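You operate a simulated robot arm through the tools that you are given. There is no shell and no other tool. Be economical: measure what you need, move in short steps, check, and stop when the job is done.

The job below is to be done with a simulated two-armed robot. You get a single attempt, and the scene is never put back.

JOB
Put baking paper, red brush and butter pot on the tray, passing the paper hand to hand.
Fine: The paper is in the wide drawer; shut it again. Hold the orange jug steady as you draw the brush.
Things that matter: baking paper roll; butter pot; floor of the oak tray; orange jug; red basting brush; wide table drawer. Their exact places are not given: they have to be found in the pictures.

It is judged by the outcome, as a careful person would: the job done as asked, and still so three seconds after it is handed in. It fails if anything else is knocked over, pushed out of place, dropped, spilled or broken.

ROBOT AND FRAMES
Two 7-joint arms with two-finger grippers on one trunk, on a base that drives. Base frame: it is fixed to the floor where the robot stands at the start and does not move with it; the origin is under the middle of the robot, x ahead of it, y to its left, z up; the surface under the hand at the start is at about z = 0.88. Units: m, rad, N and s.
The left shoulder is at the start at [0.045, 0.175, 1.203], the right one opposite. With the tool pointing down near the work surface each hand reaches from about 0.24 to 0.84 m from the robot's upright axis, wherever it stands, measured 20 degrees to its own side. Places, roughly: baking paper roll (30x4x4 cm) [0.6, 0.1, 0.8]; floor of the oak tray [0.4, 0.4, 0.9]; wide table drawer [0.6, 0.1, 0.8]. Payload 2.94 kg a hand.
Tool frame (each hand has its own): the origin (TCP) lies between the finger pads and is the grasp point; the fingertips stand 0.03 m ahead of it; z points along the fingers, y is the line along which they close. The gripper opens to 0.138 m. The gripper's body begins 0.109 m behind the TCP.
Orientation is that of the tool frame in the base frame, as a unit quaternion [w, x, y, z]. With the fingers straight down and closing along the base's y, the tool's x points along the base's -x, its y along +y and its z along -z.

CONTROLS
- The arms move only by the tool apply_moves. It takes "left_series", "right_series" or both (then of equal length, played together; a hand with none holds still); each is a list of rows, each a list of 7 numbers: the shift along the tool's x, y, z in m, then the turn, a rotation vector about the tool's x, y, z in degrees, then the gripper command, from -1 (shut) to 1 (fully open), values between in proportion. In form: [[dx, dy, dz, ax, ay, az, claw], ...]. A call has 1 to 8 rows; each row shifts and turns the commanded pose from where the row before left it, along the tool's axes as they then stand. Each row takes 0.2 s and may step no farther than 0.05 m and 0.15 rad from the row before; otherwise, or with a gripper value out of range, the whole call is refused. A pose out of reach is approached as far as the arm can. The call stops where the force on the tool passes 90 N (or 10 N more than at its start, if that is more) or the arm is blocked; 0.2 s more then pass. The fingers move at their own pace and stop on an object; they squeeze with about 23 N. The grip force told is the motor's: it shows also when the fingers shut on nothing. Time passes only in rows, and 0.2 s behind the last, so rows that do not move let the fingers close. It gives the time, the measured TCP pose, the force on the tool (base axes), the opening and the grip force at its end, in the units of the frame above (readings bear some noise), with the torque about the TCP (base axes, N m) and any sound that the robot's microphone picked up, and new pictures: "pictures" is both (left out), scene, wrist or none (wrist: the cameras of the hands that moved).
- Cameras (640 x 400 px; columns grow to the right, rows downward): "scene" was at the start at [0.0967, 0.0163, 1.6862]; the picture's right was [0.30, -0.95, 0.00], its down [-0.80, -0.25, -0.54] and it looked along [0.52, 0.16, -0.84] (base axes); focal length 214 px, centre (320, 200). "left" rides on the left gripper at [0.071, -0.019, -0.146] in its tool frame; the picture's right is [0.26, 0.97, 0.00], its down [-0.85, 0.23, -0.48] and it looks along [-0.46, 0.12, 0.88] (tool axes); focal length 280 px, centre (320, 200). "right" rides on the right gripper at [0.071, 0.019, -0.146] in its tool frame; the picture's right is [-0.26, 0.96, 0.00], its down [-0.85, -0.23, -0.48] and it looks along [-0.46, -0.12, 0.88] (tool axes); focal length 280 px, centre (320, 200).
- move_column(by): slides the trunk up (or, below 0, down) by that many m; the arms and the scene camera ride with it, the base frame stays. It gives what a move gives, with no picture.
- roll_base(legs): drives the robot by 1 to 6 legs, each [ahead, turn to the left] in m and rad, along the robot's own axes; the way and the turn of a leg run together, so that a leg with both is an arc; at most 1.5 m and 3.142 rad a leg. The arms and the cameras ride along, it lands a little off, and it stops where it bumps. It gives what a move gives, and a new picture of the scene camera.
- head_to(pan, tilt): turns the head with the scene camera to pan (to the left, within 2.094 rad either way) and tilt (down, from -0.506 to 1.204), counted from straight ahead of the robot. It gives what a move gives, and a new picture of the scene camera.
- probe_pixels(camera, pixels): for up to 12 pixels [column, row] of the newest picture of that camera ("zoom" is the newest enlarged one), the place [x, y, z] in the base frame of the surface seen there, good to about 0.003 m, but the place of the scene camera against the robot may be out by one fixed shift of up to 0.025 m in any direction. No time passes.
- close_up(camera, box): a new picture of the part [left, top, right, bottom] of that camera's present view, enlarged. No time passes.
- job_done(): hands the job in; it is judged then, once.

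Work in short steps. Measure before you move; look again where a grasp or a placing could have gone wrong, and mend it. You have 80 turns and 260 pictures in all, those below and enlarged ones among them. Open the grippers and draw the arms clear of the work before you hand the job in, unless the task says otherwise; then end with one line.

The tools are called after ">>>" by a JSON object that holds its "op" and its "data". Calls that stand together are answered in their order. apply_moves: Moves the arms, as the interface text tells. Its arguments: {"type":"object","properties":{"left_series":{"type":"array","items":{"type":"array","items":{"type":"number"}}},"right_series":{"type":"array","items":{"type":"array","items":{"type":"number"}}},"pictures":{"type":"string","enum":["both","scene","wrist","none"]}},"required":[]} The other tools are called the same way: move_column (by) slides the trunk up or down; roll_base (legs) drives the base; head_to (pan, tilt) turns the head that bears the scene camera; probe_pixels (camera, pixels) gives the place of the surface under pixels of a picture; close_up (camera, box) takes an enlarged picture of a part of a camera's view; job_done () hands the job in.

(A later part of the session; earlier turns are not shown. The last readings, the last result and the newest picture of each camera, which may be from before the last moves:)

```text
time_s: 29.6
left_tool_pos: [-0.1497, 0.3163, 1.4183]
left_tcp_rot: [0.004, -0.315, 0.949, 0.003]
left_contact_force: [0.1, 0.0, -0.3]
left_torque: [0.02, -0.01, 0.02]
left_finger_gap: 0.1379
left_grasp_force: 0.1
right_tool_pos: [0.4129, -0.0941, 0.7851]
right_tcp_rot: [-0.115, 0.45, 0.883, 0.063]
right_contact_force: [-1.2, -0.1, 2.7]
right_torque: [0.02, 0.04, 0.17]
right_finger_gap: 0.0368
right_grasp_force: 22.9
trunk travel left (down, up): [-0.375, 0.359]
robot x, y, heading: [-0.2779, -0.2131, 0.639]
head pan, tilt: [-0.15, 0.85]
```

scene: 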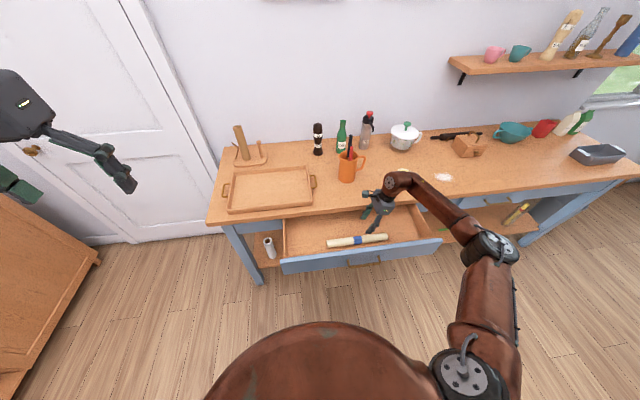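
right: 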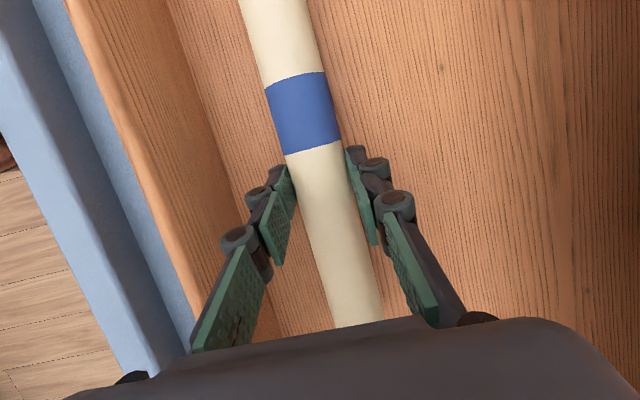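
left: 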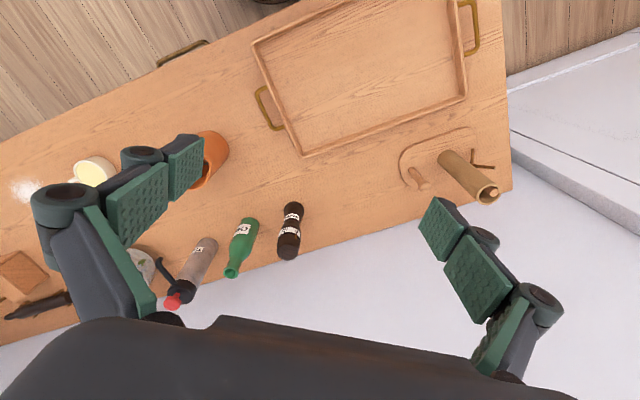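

Gripped (gap 0.037). I lift the roll 0.27 m straight up while the left hand starts turning -z (mirror of the right).

>>> {"op": "apply_moves", "data": {"right_series": [[0.006, 0, -0.022, 0, 0, 0, -1], [0.0117, 0, -0.0434, 0, 0, 0, -1], [0.0117, 0, -0.0434, 0, 0, 0, -1], [0.0117, 0, -0.0434, 0, 0, 0, -1], [0.0117, 0, -0.0434, 0, 0, 0, -1], [0.0117, 0, -0.0434, 0, 0, 0, -1], [0.0058, 0, -0.022, 0, 0, 0, -1], [0, 0, 0, 0, 0, 0, -1]], "left_series": [[0, 0, 0, 0, 0, -8.2, 0], [0, 0, 0, 0, 0, -8.2, 0], [0, 0, 0, 0, 0, -8.2, 0], [0, 0, 0, 0, 0, -8.2, 0], [0, 0, 0, 0, 0, -8.2, 0], [0, 0, 0, 0, 0, -8.2, 0], [0, 0, 0, 0, 0, -8.2, 0], [0, 0, 0, 0, 0, -8.2, 0]], "pictures": "both"}}

```text
time_s: 31.4
left_tool_pos: [-0.1488, 0.3152, 1.4174]
left_tcp_rot: [-0.006, 0.78, -0.625, 0.0]
left_contact_force: [0.4, -0.2, -0.7]
left_torque: [0.01, -0.04, -0.03]
left_finger_gap: 0.0689
left_grasp_force: 0.0
right_tool_pos: [0.4085, -0.0964, 1.0566]
right_tcp_rot: [-0.114, 0.451, 0.883, 0.064]
right_contact_force: [0.6, -0.4, -2.0]
right_torque: [-0.1, -0.04, 0.0]
right_finger_gap: 0.0373
right_grasp_force: 23.3
trunk travel left (down, up): [-0.375, 0.359]
robot x, y, heading: [-0.2817, -0.217, 0.641]
head pan, tilt: [-0.15, 0.85]
```

scene: 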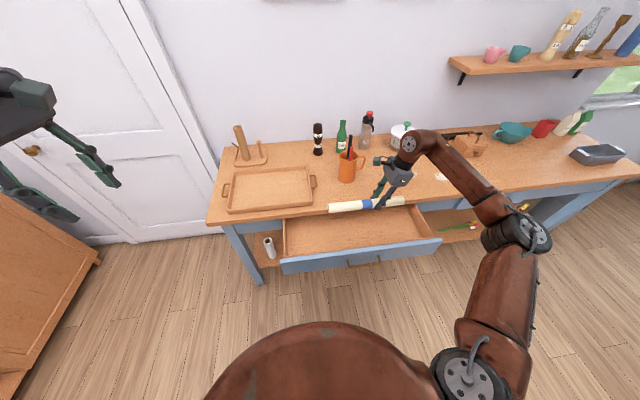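
right: 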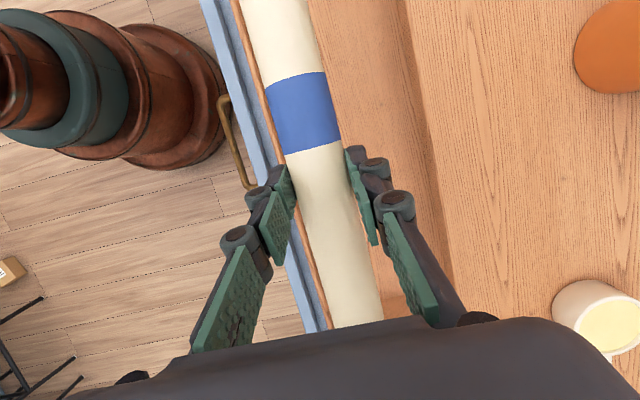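
left: 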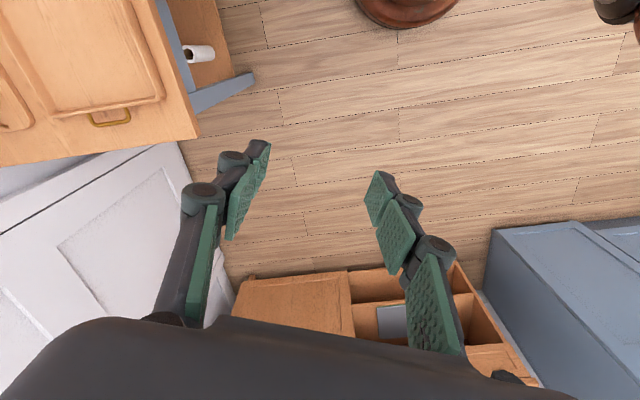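

Roll is held level and light. I complete the left hand's turn and 25° tilt (wrist outward), then bring it toward the roll's left part.

>>> {"op": "apply_moves", "data": {"left_series": [[0, 0, 0, 0, 0, -7.83, 0], [0, 0, 0, 0, 0, -7.83, 0], [0, 0, 0, 0, 0, -7.83, 0], [0, -0.03, 0, 0, 8.33, 0, 0], [0, -0.03, 0, 0, 8.33, 0, 0], [0, -0.03, 0, 0, 8.33, 0, 0], [0.022, -0.012, 0.031, 0, 0, 0, 0], [0.022, -0.012, 0.031, 0, 0, 0, 0]], "pictures": "none"}}

>>> {"op": "apply_moves", "data": {"left_series": [[0.0276, -0.0092, 0.038, 0, 0, 0, 0], [0.0276, -0.0092, 0.038, 0, 0, 0, 0], [0.0276, -0.0092, 0.038, 0, 0, 0, 0], [0.0276, -0.0092, 0.038, 0, 0, 0, 0], [0.0276, -0.0092, 0.038, 0, 0, 0, 0], [0.0276, -0.0092, 0.038, 0, 0, 0, 0], [0.0276, -0.0092, 0.038, 0, 0, 0, 0]], "pictures": "both"}}

```text
time_s: 33.2
left_tool_pos: [-0.0147, 0.3315, 1.3808]
left_tcp_rot: [0.095, 0.869, -0.446, 0.194]
left_contact_force: [0.1, -0.4, -0.7]
left_torque: [-0.01, 0.06, 0.02]
left_finger_gap: 0.069
left_grasp_force: 0.0
right_tool_pos: [0.4113, -0.0935, 1.0557]
right_tcp_rot: [-0.115, 0.45, 0.883, 0.062]
right_contact_force: [0.3, 0.0, -1.7]
right_torque: [-0.07, 0.0, 0.01]
right_finger_gap: 0.037
right_grasp_force: 22.9
trunk travel left (down, up): [-0.375, 0.359]
robot x, y, heading: [-0.2765, -0.211, 0.637]
head pan, tilt: [-0.15, 0.85]
```

```text
time_s: 34.8
left_tool_pos: [0.064, 0.2282, 1.2827]
left_tcp_rot: [0.093, 0.869, -0.445, 0.195]
left_contact_force: [0.8, 0.8, 0.1]
left_torque: [-0.03, 0.01, -0.04]
left_finger_gap: 0.0691
left_grasp_force: 0.1
left hand out of reach, approached as far as the arm can: row 2, 3, 4, 5, 6, 7
right_tool_pos: [0.4112, -0.0955, 1.0551]
right_tcp_rot: [-0.115, 0.45, 0.883, 0.063]
right_contact_force: [-0.5, 0.3, -1.3]
right_torque: [-0.04, -0.03, 0.01]
right_finger_gap: 0.0371
right_grasp_force: 23.0
trunk travel left (down, up): [-0.375, 0.359]
robot x, y, heading: [-0.2821, -0.2123, 0.636]
head pan, tilt: [-0.15, 0.85]
```

scene: 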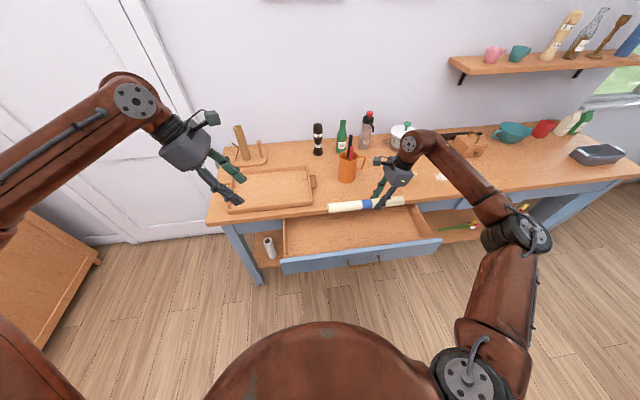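
left: 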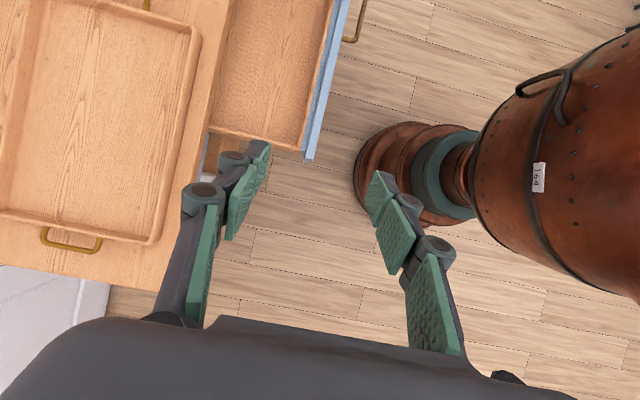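

The left wrist is limited up here. I try lowering it straight down and slightly forward, as the right hand worked well lower.

>>> {"op": "apply_moves", "data": {"left_series": [[-0.017, -0.01, 0.036, 0, 0, 0, 0], [-0.017, -0.01, 0.036, 0, 0, 0, 0], [-0.017, -0.01, 0.036, 0, 0, 0, 0], [-0.017, -0.01, 0.036, 0, 0, 0, 0]], "pictures": "none"}}

```text
time_s: 35.8
left_tool_pos: [0.0877, 0.2541, 1.1269]
left_tcp_rot: [0.093, 0.869, -0.445, 0.196]
left_contact_force: [0.4, -0.5, 0.5]
left_torque: [-0.03, 0.04, -0.02]
left_finger_gap: 0.069
left_grasp_force: 0.2
left hand out of reach, approached as far as the arm can: row 3, 4
right_tool_pos: [0.412, -0.095, 1.0539]
right_tcp_rot: [-0.115, 0.45, 0.883, 0.062]
right_contact_force: [0.7, 0.6, -2.1]
right_torque: [-0.09, -0.01, -0.01]
right_finger_gap: 0.0367
right_grasp_force: 23.0
trunk travel left (down, up): [-0.375, 0.359]
robot x, y, heading: [-0.2781, -0.2119, 0.637]
head pan, tilt: [-0.15, 0.85]
```

Left can get down here but not across. I bring the roll leftward with the right hand by 0.2 m instead.

>>> {"op": "apply_moves", "data": {"right_series": [[0.0387, 0, 0.0104, 0, 0, 0, -1], [0.0387, 0, 0.0104, 0, 0, 0, -1], [0.0387, 0, 0.0104, 0, 0, 0, -1], [0.0387, 0, 0.0104, 0, 0, 0, -1], [0.0387, 0, 0.0104, 0, 0, 0, -1]], "pictures": "both"}}

```text
time_s: 37.0
left_tool_pos: [0.0868, 0.2545, 1.1263]
left_tcp_rot: [0.094, 0.869, -0.446, 0.196]
left_contact_force: [-0.5, 0.3, -0.2]
left_torque: [-0.05, -0.01, -0.01]
left_finger_gap: 0.0689
left_grasp_force: 0.1
right_tool_pos: [0.2916, 0.0678, 1.056]
right_tcp_rot: [-0.114, 0.45, 0.883, 0.062]
right_contact_force: [0.1, -0.4, -1.5]
right_torque: [-0.12, -0.04, -0.01]
right_finger_gap: 0.037
right_grasp_force: 22.8
trunk travel left (down, up): [-0.375, 0.359]
robot x, y, heading: [-0.2782, -0.2084, 0.635]
head pan, tilt: [-0.15, 0.85]
```

scene: 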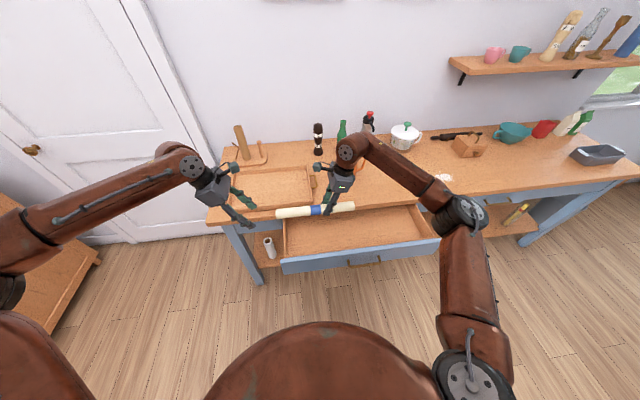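
right: 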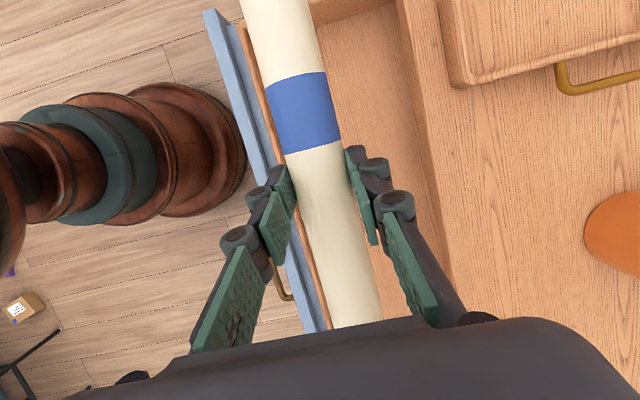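

The right hand carries well here. I move the roll 8 cm further left and line up the left hand in front/back at the same time.

>>> {"op": "apply_moves", "data": {"right_series": [[0.0387, 0, 0.0104, 0, 0, 0, -1], [0.0387, 0, 0.0104, 0, 0, 0, -1], [0, 0, 0, 0, 0, 0, -1]], "left_series": [[0.006, -0.018, 0, 0, 0, 0, 0.1], [0.006, -0.018, 0, 0, 0, 0, 0.1], [0.005, -0.018, 0, 0, 0, 0, 0.1]], "pictures": "both"}}

```text
time_s: 37.8
left_tool_pos: [0.0872, 0.2669, 1.1328]
left_tcp_rot: [0.094, 0.868, -0.446, 0.195]
left_contact_force: [-0.1, -0.6, -0.1]
left_torque: [-0.01, 0.01, 0.0]
left_finger_gap: 0.0759
left_grasp_force: 0.0
left hand out of reach, approached as far as the arm can: row 1, 2, 3
right_tool_pos: [0.2455, 0.1321, 1.0569]
right_tcp_rot: [-0.114, 0.45, 0.883, 0.063]
right_contact_force: [-0.2, 0.1, -1.0]
right_torque: [-0.05, -0.01, -0.04]
right_finger_gap: 0.0371
right_grasp_force: 23.4
trunk travel left (down, up): [-0.375, 0.359]
robot x, y, heading: [-0.2779, -0.2116, 0.633]
head pan, tilt: [-0.15, 0.85]
```

scene: 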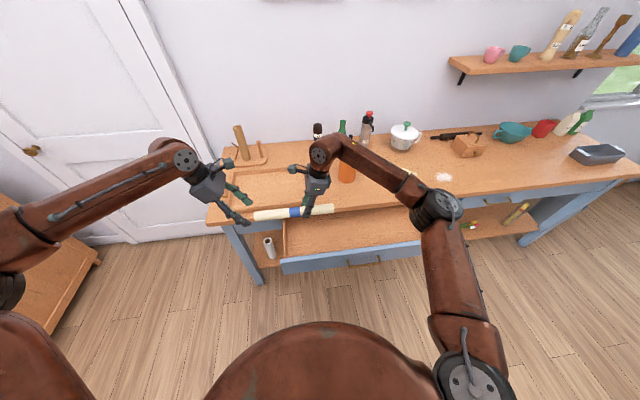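
right: 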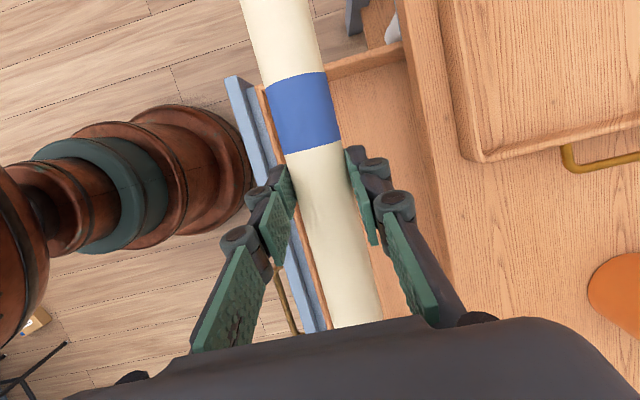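
left: 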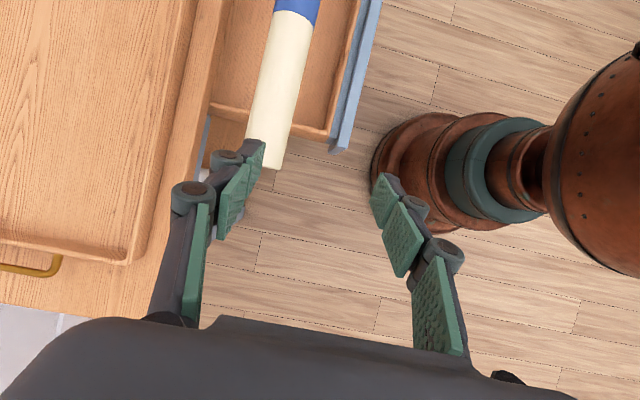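

By mirror symmetry the left should reach with 15° tilt as the right did. I reduce the left's tilt by 10° and then move forward.

>>> {"op": "apply_moves", "data": {"left_series": [[0, 0, 0, 0, -5, 0, 0.1], [0, 0, 0, 0, -5, 0, 0.1], [0, -0.018, 0, 0, 0, 0, 0.1], [0, -0.018, 0, 0, 0, 0, 0.1]], "pictures": "none"}}

```text
time_s: 38.8
left_tool_pos: [0.0632, 0.2929, 1.1319]
left_tcp_rot: [0.056, 0.883, -0.451, 0.119]
left_contact_force: [0.4, 0.5, -0.2]
left_torque: [0.03, 0.0, -0.02]
left_finger_gap: 0.0758
left_grasp_force: 0.1
left hand out of reach, approached as far as the arm can: row 1, 2, 3, 4
right_tool_pos: [0.2453, 0.1314, 1.0554]
right_tcp_rot: [-0.114, 0.45, 0.883, 0.062]
right_contact_force: [-0.1, 0.6, -1.5]
right_torque: [-0.06, -0.04, 0.01]
right_finger_gap: 0.037
right_grasp_force: 23.1
trunk travel left (down, up): [-0.375, 0.359]
robot x, y, heading: [-0.2766, -0.2107, 0.641]
head pan, tilt: [-0.15, 0.85]
```

Still limited, so the left's wrist yaw is the cause; I turn it the other way (+z) as worked for the right, rising slightly.

>>> {"op": "apply_moves", "data": {"left_series": [[0, 0, -0.01, 0, 0, 8.3, 0.1], [0, 0, -0.01, 0, 0, 8.3, 0.1], [0, 0, -0.01, 0, 0, 8.3, 0.1], [0, 0, -0.01, 0, 0, 8.3, 0.1], [0, 0, 0, 0, 0, 8.3, 0.1], [0, 0, 0, 0, 0, 8.3, 0.1], [0, 0, 0, 0, 0, 8.3, 0.1], [0, 0, 0, 0, 0, 8.3, 0.1]], "pictures": "none"}}

>>> {"op": "apply_moves", "data": {"left_series": [[0, 0, 0, 0, 0, 8.3, 0.1], [0, 0, 0, 0, 0, 8.3, 0.1], [0, 0, 0, 0, 0, 8.3, 0.1], [0, 0, 0, 0, 0, 8.3, 0.1], [0, 0, 0, 0, 0, 8.3, 0.1], [0, 0, 0, 0, 0, 8.3, 0.1], [0, 0, 0, 0, 0, 8.3, 0.1], [0, 0, 0, 0, 0, 8.3, 0.1]], "pictures": "none"}}

```text
time_s: 40.6
left_tool_pos: [0.0568, 0.3008, 1.1708]
left_tcp_rot: [0.019, -0.49, 0.862, -0.129]
left_contact_force: [-0.7, -0.4, 0.0]
left_torque: [-0.02, 0.0, -0.01]
left_finger_gap: 0.0762
left_grasp_force: 0.0
right_tool_pos: [0.2449, 0.1311, 1.0547]
right_tcp_rot: [-0.115, 0.451, 0.883, 0.063]
right_contact_force: [-0.3, 0.1, -1.5]
right_torque: [-0.1, -0.06, 0.0]
right_finger_gap: 0.0367
right_grasp_force: 23.5
trunk travel left (down, up): [-0.375, 0.359]
robot x, y, heading: [-0.2784, -0.2086, 0.637]
head pan, tilt: [-0.15, 0.85]
```

```text
time_s: 42.4
left_tool_pos: [0.0571, 0.301, 1.1713]
left_tcp_rot: [0.086, 0.062, 0.99, -0.098]
left_contact_force: [0.6, 0.2, 0.3]
left_torque: [0.03, 0.02, 0.01]
left_finger_gap: 0.0758
left_grasp_force: 0.2
right_tool_pos: [0.2457, 0.1309, 1.0556]
right_tcp_rot: [-0.114, 0.451, 0.883, 0.063]
right_contact_force: [-0.8, 0.1, -1.4]
right_torque: [-0.07, -0.04, 0.01]
right_finger_gap: 0.037
right_grasp_force: 23.2
trunk travel left (down, up): [-0.375, 0.359]
robot x, y, heading: [-0.276, -0.2132, 0.639]
head pan, tilt: [-0.15, 0.85]
```

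Reachable all the way. Six more rows bring tool x to the left along the roll.

>>> {"op": "apply_moves", "data": {"left_series": [[0, 0, 0, 0, 0, 7.9, 0.1], [0, 0, 0, 0, 0, 7.9, 0.1], [0, 0, 0, 0, 0, 7.9, 0.1], [0, 0, 0, 0, 0, 7.9, 0.1], [0, 0, 0, 0, 0, 7.9, 0.1], [0, 0, 0, 0, 0, 7.9, 0.1]], "pictures": "both"}}

```text
time_s: 43.8
left_tool_pos: [0.0575, 0.3014, 1.1705]
left_tcp_rot: [0.117, 0.455, 0.881, -0.055]
left_contact_force: [-0.3, 0.2, -0.1]
left_torque: [-0.02, 0.02, 0.02]
left_finger_gap: 0.0758
left_grasp_force: 0.1
right_tool_pos: [0.2456, 0.1303, 1.0554]
right_tcp_rot: [-0.114, 0.45, 0.883, 0.064]
right_contact_force: [-0.2, -0.7, -1.2]
right_torque: [-0.04, -0.04, -0.04]
right_finger_gap: 0.037
right_grasp_force: 22.9
trunk travel left (down, up): [-0.375, 0.359]
robot x, y, heading: [-0.2769, -0.2095, 0.638]
head pan, tilt: [-0.15, 0.85]
```

scene: 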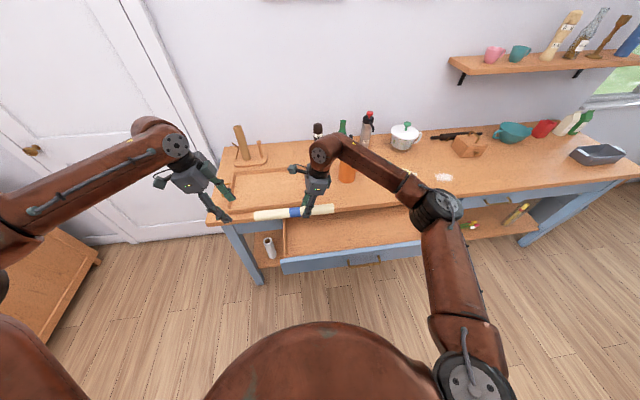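
left: 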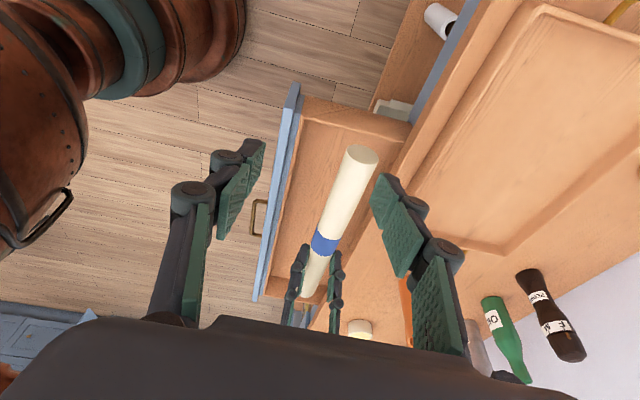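

Left hand is now aligned, seeing the roll end at (362,155) and band at (326,242). I measure them.

>>> {"op": "probe_pixels", "data": {"camera": "left", "pixels": [[342, 190], [335, 215], [326, 243], [363, 155], [349, 170]]}}

```text
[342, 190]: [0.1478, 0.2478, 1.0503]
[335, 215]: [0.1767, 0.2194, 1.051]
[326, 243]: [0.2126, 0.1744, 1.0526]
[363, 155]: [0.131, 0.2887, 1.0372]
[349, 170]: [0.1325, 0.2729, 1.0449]
```

Consistent. I shift over the roll's left part and descend along the left tool axis.

>>> {"op": "apply_moves", "data": {"left_series": [[-0.042, 0.025, 0, 0, 0, 0, 0.1], [-0.0416, 0.0254, 0, 0, 0, 0, 0.1], [0, 0, 0.04, 0, 0, 0, 0.1], [0, 0, 0.04, 0, 0, 0, 0.1], [0, 0, 0.04, 0, 0, 0, 0.1], [0, 0, 0.033, 0, 0, 0, 0.1]], "pictures": "both"}}

```text
time_s: 45.2
left_tool_pos: [0.0506, 0.2486, 1.0396]
left_tcp_rot: [0.119, 0.453, 0.882, -0.054]
left_contact_force: [0.3, -0.1, -0.1]
left_torque: [0.01, -0.03, -0.03]
left_finger_gap: 0.076
left_grasp_force: 0.0
left hand out of reach, approached as far as the arm can: row 1, 2, 3, 5, 6
right_tool_pos: [0.2445, 0.1296, 1.0559]
right_tcp_rot: [-0.115, 0.45, 0.883, 0.064]
right_contact_force: [1.0, 0.1, -1.1]
right_torque: [-0.08, -0.07, 0.0]
right_finger_gap: 0.0371
right_grasp_force: 22.9
trunk travel left (down, up): [-0.375, 0.359]
robot x, y, heading: [-0.2801, -0.218, 0.637]
head pan, tilt: [-0.15, 0.85]
```

scene: 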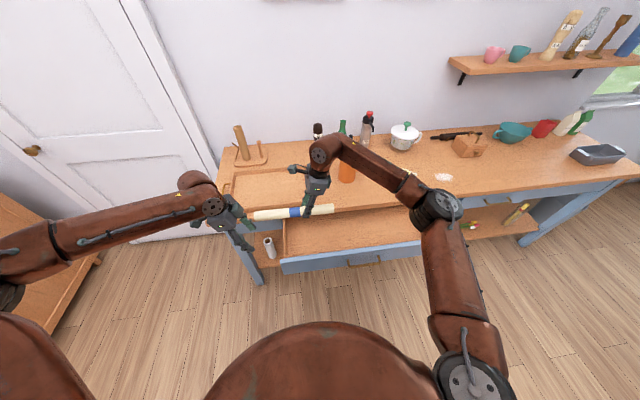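
left: 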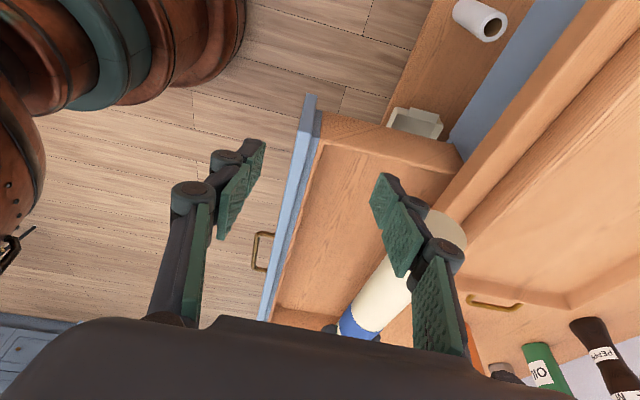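

The left is limited again; its elbow is winged out. I bring it up and back to its natural yaw (x toward me), then slide right, to let the elbow settle.

>>> {"op": "apply_moves", "data": {"left_series": [[0, 0, -0.04, 0, 0, -8.3, 0.1], [0, 0, -0.04, 0, 0, -8.3, 0.1], [0, 0, -0.04, 0, 0, -8.3, 0.1], [0, 0, -0.04, 0, 0, -8.3, 0.1], [0, 0, -0.03, 0, 0, -8.3, 0.1], [0, 0, -0.03, 0, 0, -8.3, 0.1], [0, 0, 0, 0, 0, -8.3, 0.1], [0, 0, 0, 0, 0, -8.3, 0.1]], "pictures": "none"}}

>>> {"op": "apply_moves", "data": {"left_series": [[0, 0, 0, 0, 0, -8.3, 0.1], [0, 0, 0, 0, 0, -8.3, 0.1], [0, 0, 0, 0, 0, -8.3, 0.1], [-0.02, -0.03, 0, 0, 0, 0, 0.1], [-0.02, -0.03, 0, 0, 0, 0, 0.1], [-0.02, -0.03, 0, 0, 0, 0, 0.1], [0, -0.03, 0, 0, 0, 0, 0.1]], "pictures": "scene"}}

```text
time_s: 47.0
left_tool_pos: [0.0174, 0.2928, 1.2506]
left_tcp_rot: [0.069, -0.105, 0.986, -0.111]
left_contact_force: [0.3, -0.2, 0.4]
left_torque: [0.01, 0.03, 0.01]
left_finger_gap: 0.0759
left_grasp_force: 0.0
right_tool_pos: [0.2461, 0.1311, 1.0559]
right_tcp_rot: [-0.115, 0.45, 0.883, 0.063]
right_contact_force: [0.3, 0.0, -1.7]
right_torque: [-0.04, -0.02, 0.0]
right_finger_gap: 0.0369
right_grasp_force: 22.9
trunk travel left (down, up): [-0.375, 0.359]
robot x, y, heading: [-0.2841, -0.2112, 0.635]
head pan, tilt: [-0.15, 0.85]
```

```text
time_s: 48.6
left_tool_pos: [0.0437, 0.2553, 1.2562]
left_tcp_rot: [0.045, -0.314, 0.94, -0.124]
left_contact_force: [0.1, -0.7, -0.3]
left_torque: [0.03, 0.02, 0.01]
left_finger_gap: 0.0758
left_grasp_force: 0.0
left hand out of reach, approached as far as the arm can: row 4, 5, 6, 7
right_tool_pos: [0.2449, 0.1289, 1.0563]
right_tcp_rot: [-0.114, 0.451, 0.883, 0.064]
right_contact_force: [-0.1, -0.1, -1.0]
right_torque: [0.02, -0.03, 0.0]
right_finger_gap: 0.037
right_grasp_force: 22.5
trunk travel left (down, up): [-0.375, 0.359]
robot x, y, heading: [-0.2779, -0.2159, 0.64]
head pan, tilt: [-0.15, 0.85]
```

scene: 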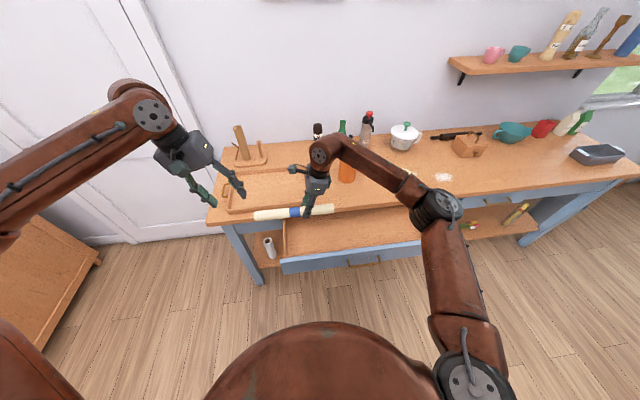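

Position itself is limited here, whatever the yaw. I untilt the left hand and try moving forward and lower (over the tray's front), to let the arm take a better elbow pose.

>>> {"op": "apply_moves", "data": {"left_series": [[-0.02, 0.01, 0, -7.5, 0, 0, 0.1], [-0.02, 0.01, 0, -7.3, 0, 0, 0.1], [-0.035, 0.01, 0.02, 0, 0, 0, 0.1], [-0.035, 0.01, 0.02, 0, 0, 0, 0.1], [-0.035, 0, 0.02, 0, 0, 0, 0.1], [-0.035, 0, 0.0, 0, 0, 0, 0.1], [-0.035, 0, 0.0, 0, 0, 0, 0.1]], "pictures": "none"}}

>>> {"op": "apply_moves", "data": {"left_series": [[0, -0.04, 0, 0, 0, 0, 0.1], [0, -0.04, 0, 0, 0, 0, 0.1], [0, -0.04, 0, 0, 0, 0, 0.1]], "pictures": "scene"}}

```text
time_s: 50.2
left_tool_pos: [0.0436, 0.3076, 1.2501]
left_tcp_rot: [0.044, -0.315, 0.94, -0.124]
left_contact_force: [0.2, 0.4, 0.8]
left_torque: [0.0, -0.02, 0.03]
left_finger_gap: 0.076
left_grasp_force: 0.1
left hand out of reach, approached as far as the arm can: row 1, 2, 3, 4, 5, 6, 7
right_tool_pos: [0.2441, 0.1313, 1.0555]
right_tcp_rot: [-0.113, 0.45, 0.883, 0.064]
right_contact_force: [-0.1, -0.4, -2.0]
right_torque: [-0.08, -0.01, -0.01]
right_finger_gap: 0.0372
right_grasp_force: 23.1
trunk travel left (down, up): [-0.375, 0.359]
robot x, y, heading: [-0.2799, -0.2109, 0.635]
head pan, tilt: [-0.15, 0.85]
```

```text
time_s: 51.0
left_tool_pos: [0.0438, 0.3075, 1.2501]
left_tcp_rot: [0.044, -0.314, 0.94, -0.122]
left_contact_force: [0.1, 0.2, -0.4]
left_torque: [-0.01, 0.02, -0.02]
left_finger_gap: 0.0759
left_grasp_force: 0.0
left hand out of reach, approached as far as the arm can: row 1, 2, 3
right_tool_pos: [0.2444, 0.1311, 1.0561]
right_tcp_rot: [-0.114, 0.451, 0.883, 0.062]
right_contact_force: [-1.3, -0.6, -1.1]
right_torque: [-0.06, -0.05, 0.0]
right_finger_gap: 0.0372
right_grasp_force: 22.8
trunk travel left (down, up): [-0.375, 0.359]
robot x, y, heading: [-0.2822, -0.2122, 0.639]
head pan, tilt: [-0.15, 0.85]
```

scene: 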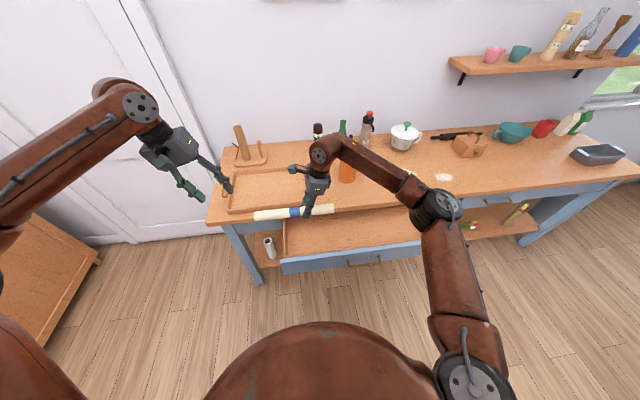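

Stuck at a joint limit. I go back toward the start pose (left and up), untilt there, and look at reach row by row.

>>> {"op": "apply_moves", "data": {"left_series": [[0.02, 0.035, -0.02, 0, 0, 0, 0.1], [0.02, 0.035, -0.02, 0, 0, 0, 0.1], [0.01, 0.035, -0.03, -5, 0, 0, 0.1], [0, 0.02, -0.03, -5, 0, 0, 0.1], [0, 0, -0.03, -5, 0, 0, 0.1]], "pictures": "none"}}

>>> {"op": "apply_moves", "data": {"left_series": [[-0.04, 0, 0.0, 0, 0, 0, 0.1], [-0.04, 0, 0, 0, 0, 0, 0.1], [-0.04, 0, 0.0, 0, 0, 0, 0.1], [0, 0, 0.04, 0, 0, 0, 0.1], [0, 0, 0.04, 0, 0, 0, 0.1], [0, 0, 0.04, 0, 0, 0, 0.1], [0, 0, 0.04, 0, 0, 0, 0.1], [0, 0, 0.04, 0, 0, 0, 0.1]], "pictures": "scene"}}

```text
time_s: 52.2
left_tool_pos: [-0.0857, 0.3915, 1.3468]
left_tcp_rot: [0.001, -0.318, 0.948, 0.001]
left_contact_force: [-0.4, -1.2, 0.2]
left_torque: [0.07, 0.01, -0.01]
left_finger_gap: 0.0761
left_grasp_force: 0.1
right_tool_pos: [0.2458, 0.1299, 1.0557]
right_tcp_rot: [-0.115, 0.451, 0.883, 0.064]
right_contact_force: [-0.2, -0.4, -1.8]
right_torque: [-0.01, -0.02, 0.02]
right_finger_gap: 0.037
right_grasp_force: 23.3
trunk travel left (down, up): [-0.375, 0.359]
robot x, y, heading: [-0.2773, -0.2053, 0.642]
head pan, tilt: [-0.15, 0.85]
```

```text
time_s: 54.0
left_tool_pos: [-0.0457, 0.4447, 1.1178]
left_tcp_rot: [0.004, -0.317, 0.948, 0.0]
left_contact_force: [0.1, 0.1, -0.5]
left_torque: [-0.04, 0.0, -0.02]
left_finger_gap: 0.0757
left_grasp_force: 0.1
left hand out of reach, approached as far as the arm can: row 2, 3
right_tool_pos: [0.2457, 0.1312, 1.055]
right_tcp_rot: [-0.114, 0.451, 0.883, 0.062]
right_contact_force: [0.0, -0.2, -1.4]
right_torque: [-0.05, -0.03, 0.02]
right_finger_gap: 0.0371
right_grasp_force: 22.9
trunk travel left (down, up): [-0.375, 0.359]
robot x, y, heading: [-0.2759, -0.2088, 0.639]
head pan, tilt: [-0.15, 0.85]
```

scene: 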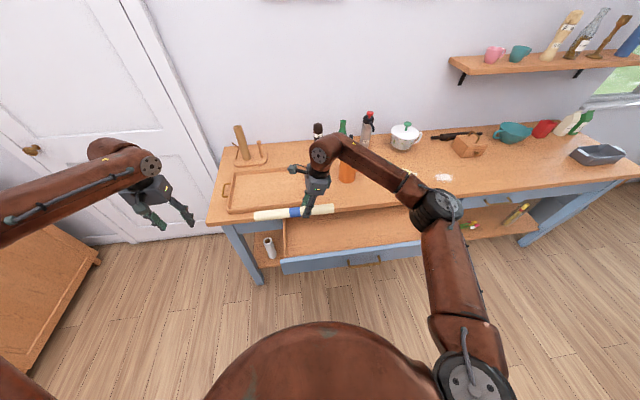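

Going down worked. I test forward and right motion at this lower height.

>>> {"op": "apply_moves", "data": {"left_series": [[-0.04, 0, 0.0, 0, 0, 0, 0.1], [-0.04, 0, 0, 0, 0, 0, 0.1], [-0.04, 0, 0.0, 0, 0, 0, 0.1], [0, -0.04, 0, 0, 0, 0, 0.1], [0, -0.04, 0, 0, 0, 0, 0.1]], "pictures": "none"}}

```text
time_s: 55.2
left_tool_pos: [0.0152, 0.4148, 1.1207]
left_tcp_rot: [0.004, -0.317, 0.948, 0.002]
left_contact_force: [0.2, -0.6, 0.0]
left_torque: [0.07, 0.01, -0.01]
left_finger_gap: 0.0758
left_grasp_force: 0.0
left hand out of reach, approached as far as the arm can: row 2, 3, 4, 5
right_tool_pos: [0.2449, 0.1306, 1.0565]
right_tcp_rot: [-0.114, 0.45, 0.883, 0.063]
right_contact_force: [0.1, -0.3, -1.7]
right_torque: [-0.04, -0.05, 0.0]
right_finger_gap: 0.0368
right_grasp_force: 23.1
trunk travel left (down, up): [-0.375, 0.359]
robot x, y, heading: [-0.2789, -0.211, 0.641]
head pan, tilt: [-0.15, 0.85]
```

I go lower still (z≈0.96, in front of the table), then try forward above the table and right.

>>> {"op": "apply_moves", "data": {"left_series": [[0, 0, 0.04, 0, 0, 0, 0.1], [0, 0, 0.04, 0, 0, 0, 0.1], [0, 0, 0.04, 0, 0, 0, 0.1], [0, 0, 0.03, 0, 0, 0, 0.1], [0, -0.04, 0.0, 0, 0, 0, 0.1], [0, -0.04, 0, 0, 0, 0, 0.1], [-0.03, 0, 0, 0, 0, 0, 0.1], [-0.03, 0, 0, 0, 0, 0, 0.1]], "pictures": "scene"}}

```text
time_s: 57.0
left_tool_pos: [0.0061, 0.3771, 1.0035]
left_tcp_rot: [0.004, -0.318, 0.948, 0.0]
left_contact_force: [-0.1, 0.0, 0.0]
left_torque: [0.0, -0.01, -0.01]
left_finger_gap: 0.0759
left_grasp_force: 0.1
left hand out of reach, approached as far as the arm can: row 1, 2, 3, 4, 5, 6, 7, 8
right_tool_pos: [0.2455, 0.1313, 1.0551]
right_tcp_rot: [-0.114, 0.451, 0.883, 0.063]
right_contact_force: [0.6, -0.6, -2.0]
right_torque: [-0.06, -0.02, -0.01]
right_finger_gap: 0.0369
right_grasp_force: 23.1
trunk travel left (down, up): [-0.375, 0.359]
robot x, y, heading: [-0.2793, -0.2119, 0.637]
head pan, tilt: [-0.15, 0.85]
```

scene: 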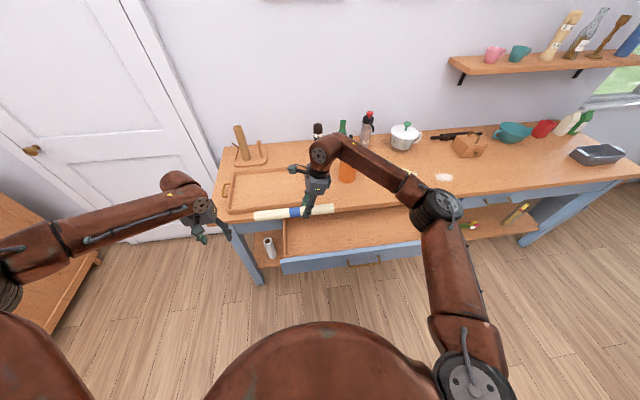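

I turn the head left to see the whole left arm's pose.

>>> {"op": "head_to", "data": {"pan": 0.6, "tilt": 0.85}}

```text
time_s: 58.1
left_tool_pos: [0.0053, 0.3782, 1.0039]
left_tcp_rot: [0.004, -0.317, 0.948, 0.001]
left_contact_force: [0.1, 0.4, -0.9]
left_torque: [-0.02, -0.02, 0.03]
left_finger_gap: 0.0758
left_grasp_force: 0.0
right_tool_pos: [0.2457, 0.1314, 1.0553]
right_tcp_rot: [-0.114, 0.45, 0.883, 0.063]
right_contact_force: [0.1, 0.0, -1.2]
right_torque: [-0.08, -0.06, -0.01]
right_finger_gap: 0.0372
right_grasp_force: 22.3
trunk travel left (down, up): [-0.375, 0.359]
robot x, y, heading: [-0.2737, -0.2118, 0.636]
head pan, tilt: [0.6, 0.85]
```

scene: 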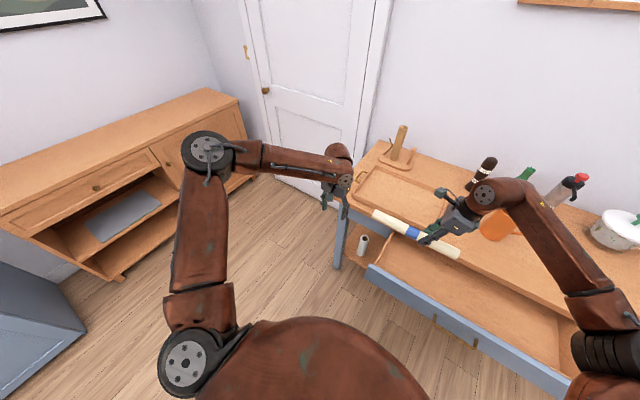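

The left arm works best off to its own side, so I'll bring the roll to it instead. I raise the left and turn it to x = left where it stood well before.

>>> {"op": "apply_moves", "data": {"left_series": [[0, 0, -0.02, 0, 0, 8.2, 0.1], [0, 0, -0.02, 0, 0, 8.2, 0.1], [0, 0, -0.02, 0, 0, 8.2, 0.1], [0, 0, -0.02, 0, 0, 8.2, 0.1], [0, 0, -0.02, 0, 0, 8.2, 0.1], [0, 0, -0.02, 0, 0, 8.2, 0.1], [0, 0, -0.02, 0, 0, 8.2, 0.1], [0, 0, -0.02, 0, 0, 8.2, 0.1]], "pictures": "none"}}

>>> {"op": "apply_moves", "data": {"left_series": [[0, 0, 0, 0, 0, 8.2, 0.1], [0, 0, 0, 0, 0, 8.2, 0.1], [0, 0, 0, 0, 0, 8.0, 0.1]], "pictures": "both"}}

```text
time_s: 59.9
left_tool_pos: [0.0031, 0.3769, 1.164]
left_tcp_rot: [0.002, 0.247, 0.969, 0.002]
left_contact_force: [0.2, -0.7, -0.2]
left_torque: [-0.03, -0.01, -0.02]
left_finger_gap: 0.076
left_grasp_force: 0.0
right_tool_pos: [0.2441, 0.1297, 1.0552]
right_tcp_rot: [-0.115, 0.45, 0.883, 0.063]
right_contact_force: [1.0, -0.1, -1.8]
right_torque: [-0.04, 0.01, 0.04]
right_finger_gap: 0.0371
right_grasp_force: 23.1
trunk travel left (down, up): [-0.375, 0.359]
robot x, y, heading: [-0.2804, -0.2125, 0.641]
head pan, tilt: [0.6, 0.85]
```

```text
time_s: 60.7
left_tool_pos: [0.005, 0.3767, 1.1635]
left_tcp_rot: [0.001, 0.447, 0.894, 0.002]
left_contact_force: [0.7, 0.5, 0.6]
left_torque: [-0.01, 0.03, 0.02]
left_finger_gap: 0.0759
left_grasp_force: 0.0
right_tool_pos: [0.2461, 0.1309, 1.0555]
right_tcp_rot: [-0.114, 0.451, 0.883, 0.063]
right_contact_force: [0.0, -0.6, -1.3]
right_torque: [-0.1, -0.04, -0.02]
right_finger_gap: 0.0371
right_grasp_force: 23.5
trunk travel left (down, up): [-0.375, 0.359]
robot x, y, heading: [-0.2826, -0.2122, 0.637]
head pan, tilt: [0.6, 0.85]
```

scene: 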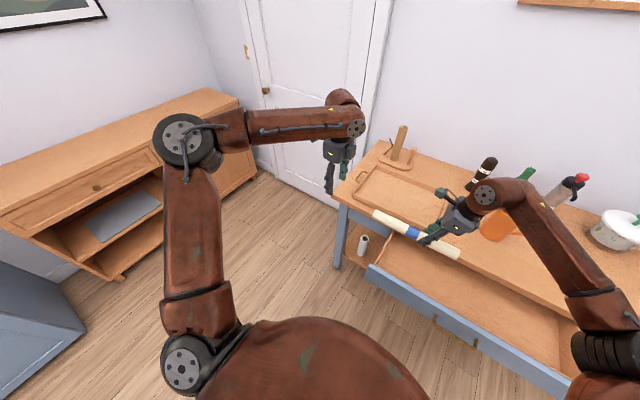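
left: 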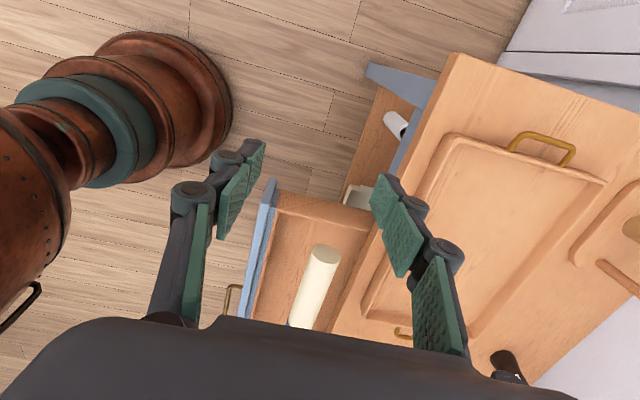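

Left is vertical with x=(-0.6,0.8). I test how far it slides right along the roll's line.

>>> {"op": "apply_moves", "data": {"left_series": [[-0.03, 0, 0, 0, 0, 0, 0.1], [-0.03, 0, 0, 0, 0, 0, 0.1], [-0.03, 0, 0, 0, 0, 0, 0.1], [-0.03, 0, 0, 0, 0, 0, 0.1]], "pictures": "none"}}

```text
time_s: 61.7
left_tool_pos: [0.0214, 0.3352, 1.1648]
left_tcp_rot: [0.003, 0.445, 0.895, 0.002]
left_contact_force: [-0.2, -0.1, -0.5]
left_torque: [-0.01, 0.0, 0.04]
left_finger_gap: 0.0758
left_grasp_force: 0.0
left hand out of reach, approached as far as the arm can: row 1, 2, 3, 4
right_tool_pos: [0.2453, 0.1312, 1.0551]
right_tcp_rot: [-0.114, 0.451, 0.883, 0.064]
right_contact_force: [0.6, -0.8, -1.9]
right_torque: [-0.04, -0.03, -0.02]
right_finger_gap: 0.0368
right_grasp_force: 23.5
trunk travel left (down, up): [-0.375, 0.359]
robot x, y, heading: [-0.2791, -0.2121, 0.638]
head pan, tilt: [0.6, 0.85]
```

I carry the roll left and slightly back under the left hand's fingers, still 8 cm below them.

>>> {"op": "apply_moves", "data": {"right_series": [[0.033, -0.012, 0.0089, 0, 0, 0, -1], [0.033, -0.012, 0.0089, 0, 0, 0, -1], [0.033, -0.012, 0.0089, 0, 0, 0, -1], [0.033, -0.012, 0.0089, 0, 0, 0, -1], [0.033, -0.012, 0.0089, 0, 0, 0, -1]], "pictures": "both"}}

```text
time_s: 62.9
left_tool_pos: [0.02, 0.3371, 1.1638]
left_tcp_rot: [0.003, 0.445, 0.896, 0.003]
left_contact_force: [0.2, -0.3, -0.2]
left_torque: [-0.02, -0.05, 0.01]
left_finger_gap: 0.076
left_grasp_force: 0.1
right_tool_pos: [0.0945, 0.2365, 1.0535]
right_tcp_rot: [-0.114, 0.451, 0.883, 0.063]
right_contact_force: [-0.8, 0.1, -1.8]
right_torque: [-0.09, -0.02, 0.0]
right_finger_gap: 0.0374
right_grasp_force: 22.9
trunk travel left (down, up): [-0.375, 0.359]
robot x, y, heading: [-0.2823, -0.2102, 0.638]
head pan, tilt: [0.6, 0.85]
```

scene: 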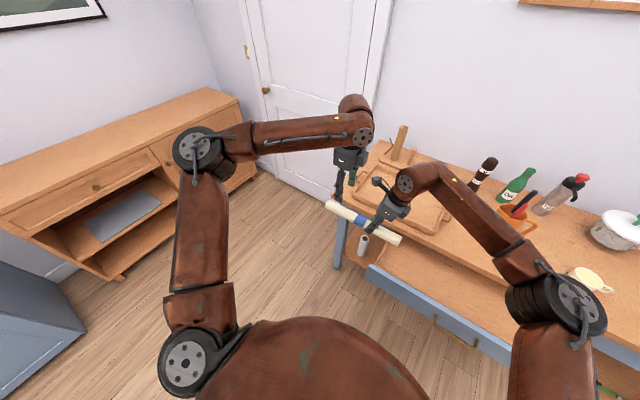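
right: 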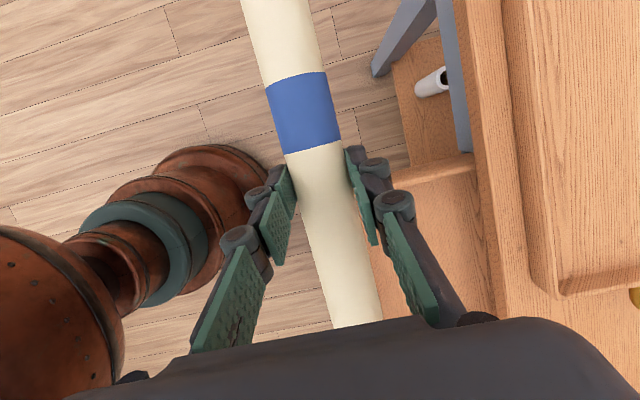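

Aligned within a few mm. I lift the roll 0.12 m between the left hand's fingers.

>>> {"op": "apply_moves", "data": {"right_series": [[0.0105, 0, -0.039, 0, 0, 0, -1], [0.0105, 0, -0.039, 0, 0, 0, -1], [0.0105, 0, -0.039, 0, 0, 0, -1]], "left_series": [[0, 0, 0, 0, 0, 0, 0.1], [0, 0, 0, 0, 0, 0, 0.1], [0, 0, 0, 0, 0, 0, 0.1]], "pictures": "both"}}

```text
time_s: 63.7
left_tool_pos: [0.0201, 0.3358, 1.1642]
left_tcp_rot: [0.003, 0.446, 0.895, 0.003]
left_contact_force: [0.0, 0.6, 1.0]
left_torque: [0.03, 0.0, 0.02]
left_finger_gap: 0.076
left_grasp_force: 0.1
right_tool_pos: [0.0942, 0.235, 1.1746]
right_tcp_rot: [-0.113, 0.45, 0.883, 0.064]
right_contact_force: [-0.7, 0.1, -1.2]
right_torque: [-0.06, -0.06, 0.0]
right_finger_gap: 0.037
right_grasp_force: 23.4
trunk travel left (down, up): [-0.375, 0.359]
robot x, y, heading: [-0.2773, -0.2157, 0.637]
head pan, tilt: [0.6, 0.85]
```

scene: 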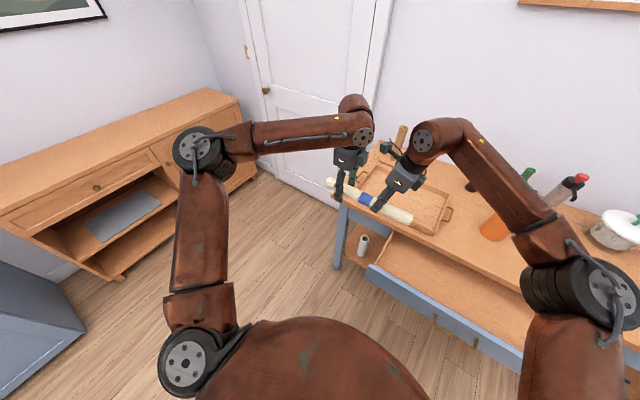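
right: 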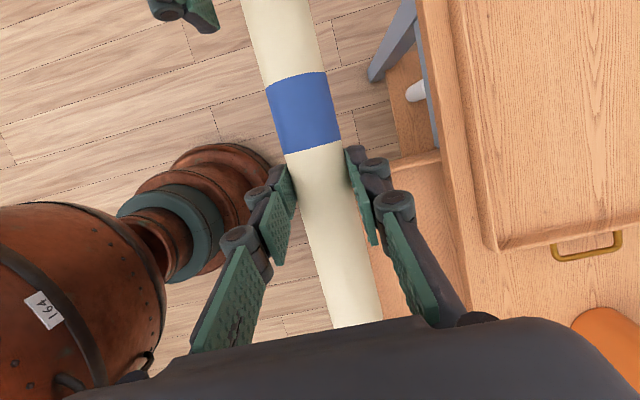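
left: 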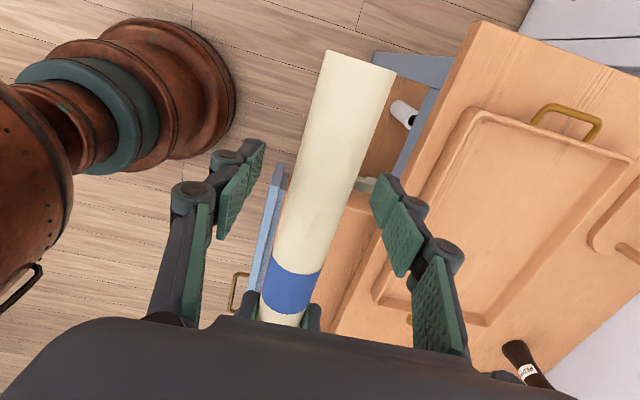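

The roll is between the left fingers at (340,190). I close the left hand.

>>> {"op": "apply_moves", "data": {"left_series": [[0, 0, 0, 0, 0, 0, -1], [0, 0, 0, 0, 0, 0, -1], [0, 0, 0, 0, 0, 0, -1], [0, 0, 0, 0, 0, 0, -1]], "pictures": "none"}}

```text
time_s: 64.7
left_tool_pos: [0.0219, 0.3366, 1.1636]
left_tcp_rot: [0.001, 0.445, 0.895, 0.004]
left_contact_force: [1.8, 3.2, -0.7]
left_torque: [0.06, -0.05, -0.2]
left_finger_gap: 0.0363
left_grasp_force: 23.0
right_tool_pos: [0.0948, 0.236, 1.1733]
right_tcp_rot: [-0.114, 0.45, 0.883, 0.063]
right_contact_force: [-3.2, -3.8, 0.9]
right_torque: [0.0, 0.15, 0.63]
right_finger_gap: 0.037
right_grasp_force: 22.8
trunk travel left (down, up): [-0.375, 0.359]
robot x, y, heading: [-0.2804, -0.2124, 0.64]
head pan, tilt: [0.6, 0.85]
```

Both hold it (left gap 0.036). The right opens and withdraws along its axis.

>>> {"op": "apply_moves", "data": {"right_series": [[0, 0, 0, 0, 0, 0, 0.1], [0, 0, 0, 0, 0, 0, 0.1], [0, 0, 0, 0, 0, 0, 0.1], [0, 0, -0.03, 0, 0, 0, 0.1], [0, 0, -0.04, 0, 0, 0, 0.1], [-0.03, 0, -0.03, 0, 0, 0, 0.1], [-0.04, 0, 0.0, 0, 0, 0, 0.1]], "left_series": [[0, 0, 0, 0, 0, 0, -1], [0, 0, 0, 0, 0, 0, -1], [0, 0, 0, 0, 0, 0, -1], [0, 0, 0, 0, 0, 0, -1], [0, 0, 0, 0, 0, 0, -1], [0, 0, 0, 0, 0, 0, -1], [0, 0, 0, 0, 0, 0, -1]], "pictures": "both"}}

```text
time_s: 66.3
left_tool_pos: [0.0225, 0.3346, 1.163]
left_tcp_rot: [0.002, 0.446, 0.895, 0.003]
left_contact_force: [0.7, 0.4, -0.3]
left_torque: [0.15, 0.13, 0.0]
left_finger_gap: 0.036
left_grasp_force: 23.2
right_tool_pos: [0.1513, 0.1575, 1.2547]
right_tcp_rot: [-0.115, 0.45, 0.884, 0.063]
right_contact_force: [0.6, -0.3, -0.3]
right_torque: [0.04, 0.0, -0.03]
right_finger_gap: 0.0761
right_grasp_force: 0.1
trunk travel left (down, up): [-0.375, 0.359]
robot x, y, heading: [-0.2806, -0.2114, 0.636]
head pan, tilt: [0.6, 0.85]
```

scene: 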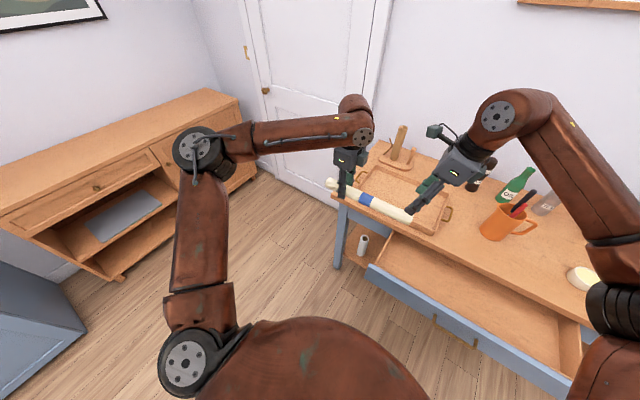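
right: 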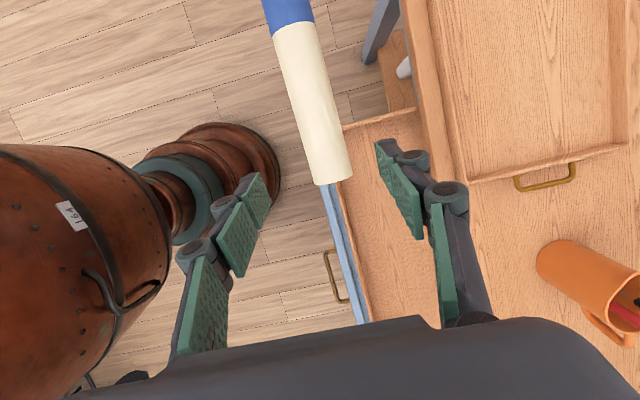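
left: 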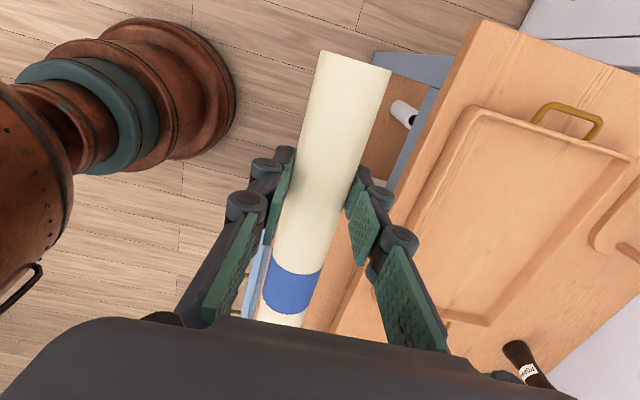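

Pass done. Now the right goes to shut the drawer: first move right and back, clear of everything, closing its fingers.

>>> {"op": "apply_moves", "data": {"right_series": [[-0.0414, -0.0207, -0.011, 0, 0, 0, -1], [-0.0414, -0.0207, -0.011, 0, 0, 0, -1], [-0.0414, -0.0207, -0.011, 0, 0, 0, -1], [-0.0414, -0.0207, -0.011, 0, 0, 0, -1], [-0.0414, -0.0207, -0.011, 0, 0, 0, -1], [-0.0414, -0.0207, -0.011, 0, 0, 0, -1], [-0.0414, -0.0207, -0.011, 0, 0, 0, -1]], "pictures": "none"}}

```text
time_s: 67.9
left_tool_pos: [0.0214, 0.3335, 1.1646]
left_tcp_rot: [0.002, 0.446, 0.895, 0.002]
left_contact_force: [-0.1, -0.2, -0.6]
left_torque: [0.13, 0.12, 0.02]
left_finger_gap: 0.036
left_grasp_force: 23.2
right_tool_pos: [0.2095, -0.1697, 1.252]
right_tcp_rot: [-0.114, 0.449, 0.884, 0.064]
right_contact_force: [-0.2, -0.4, 0.1]
right_torque: [0.04, -0.02, -0.03]
right_finger_gap: 0.0
right_grasp_force: 22.6
trunk travel left (down, up): [-0.375, 0.359]
robot x, y, heading: [-0.2797, -0.211, 0.64]
head pan, tilt: [0.6, 0.85]
```

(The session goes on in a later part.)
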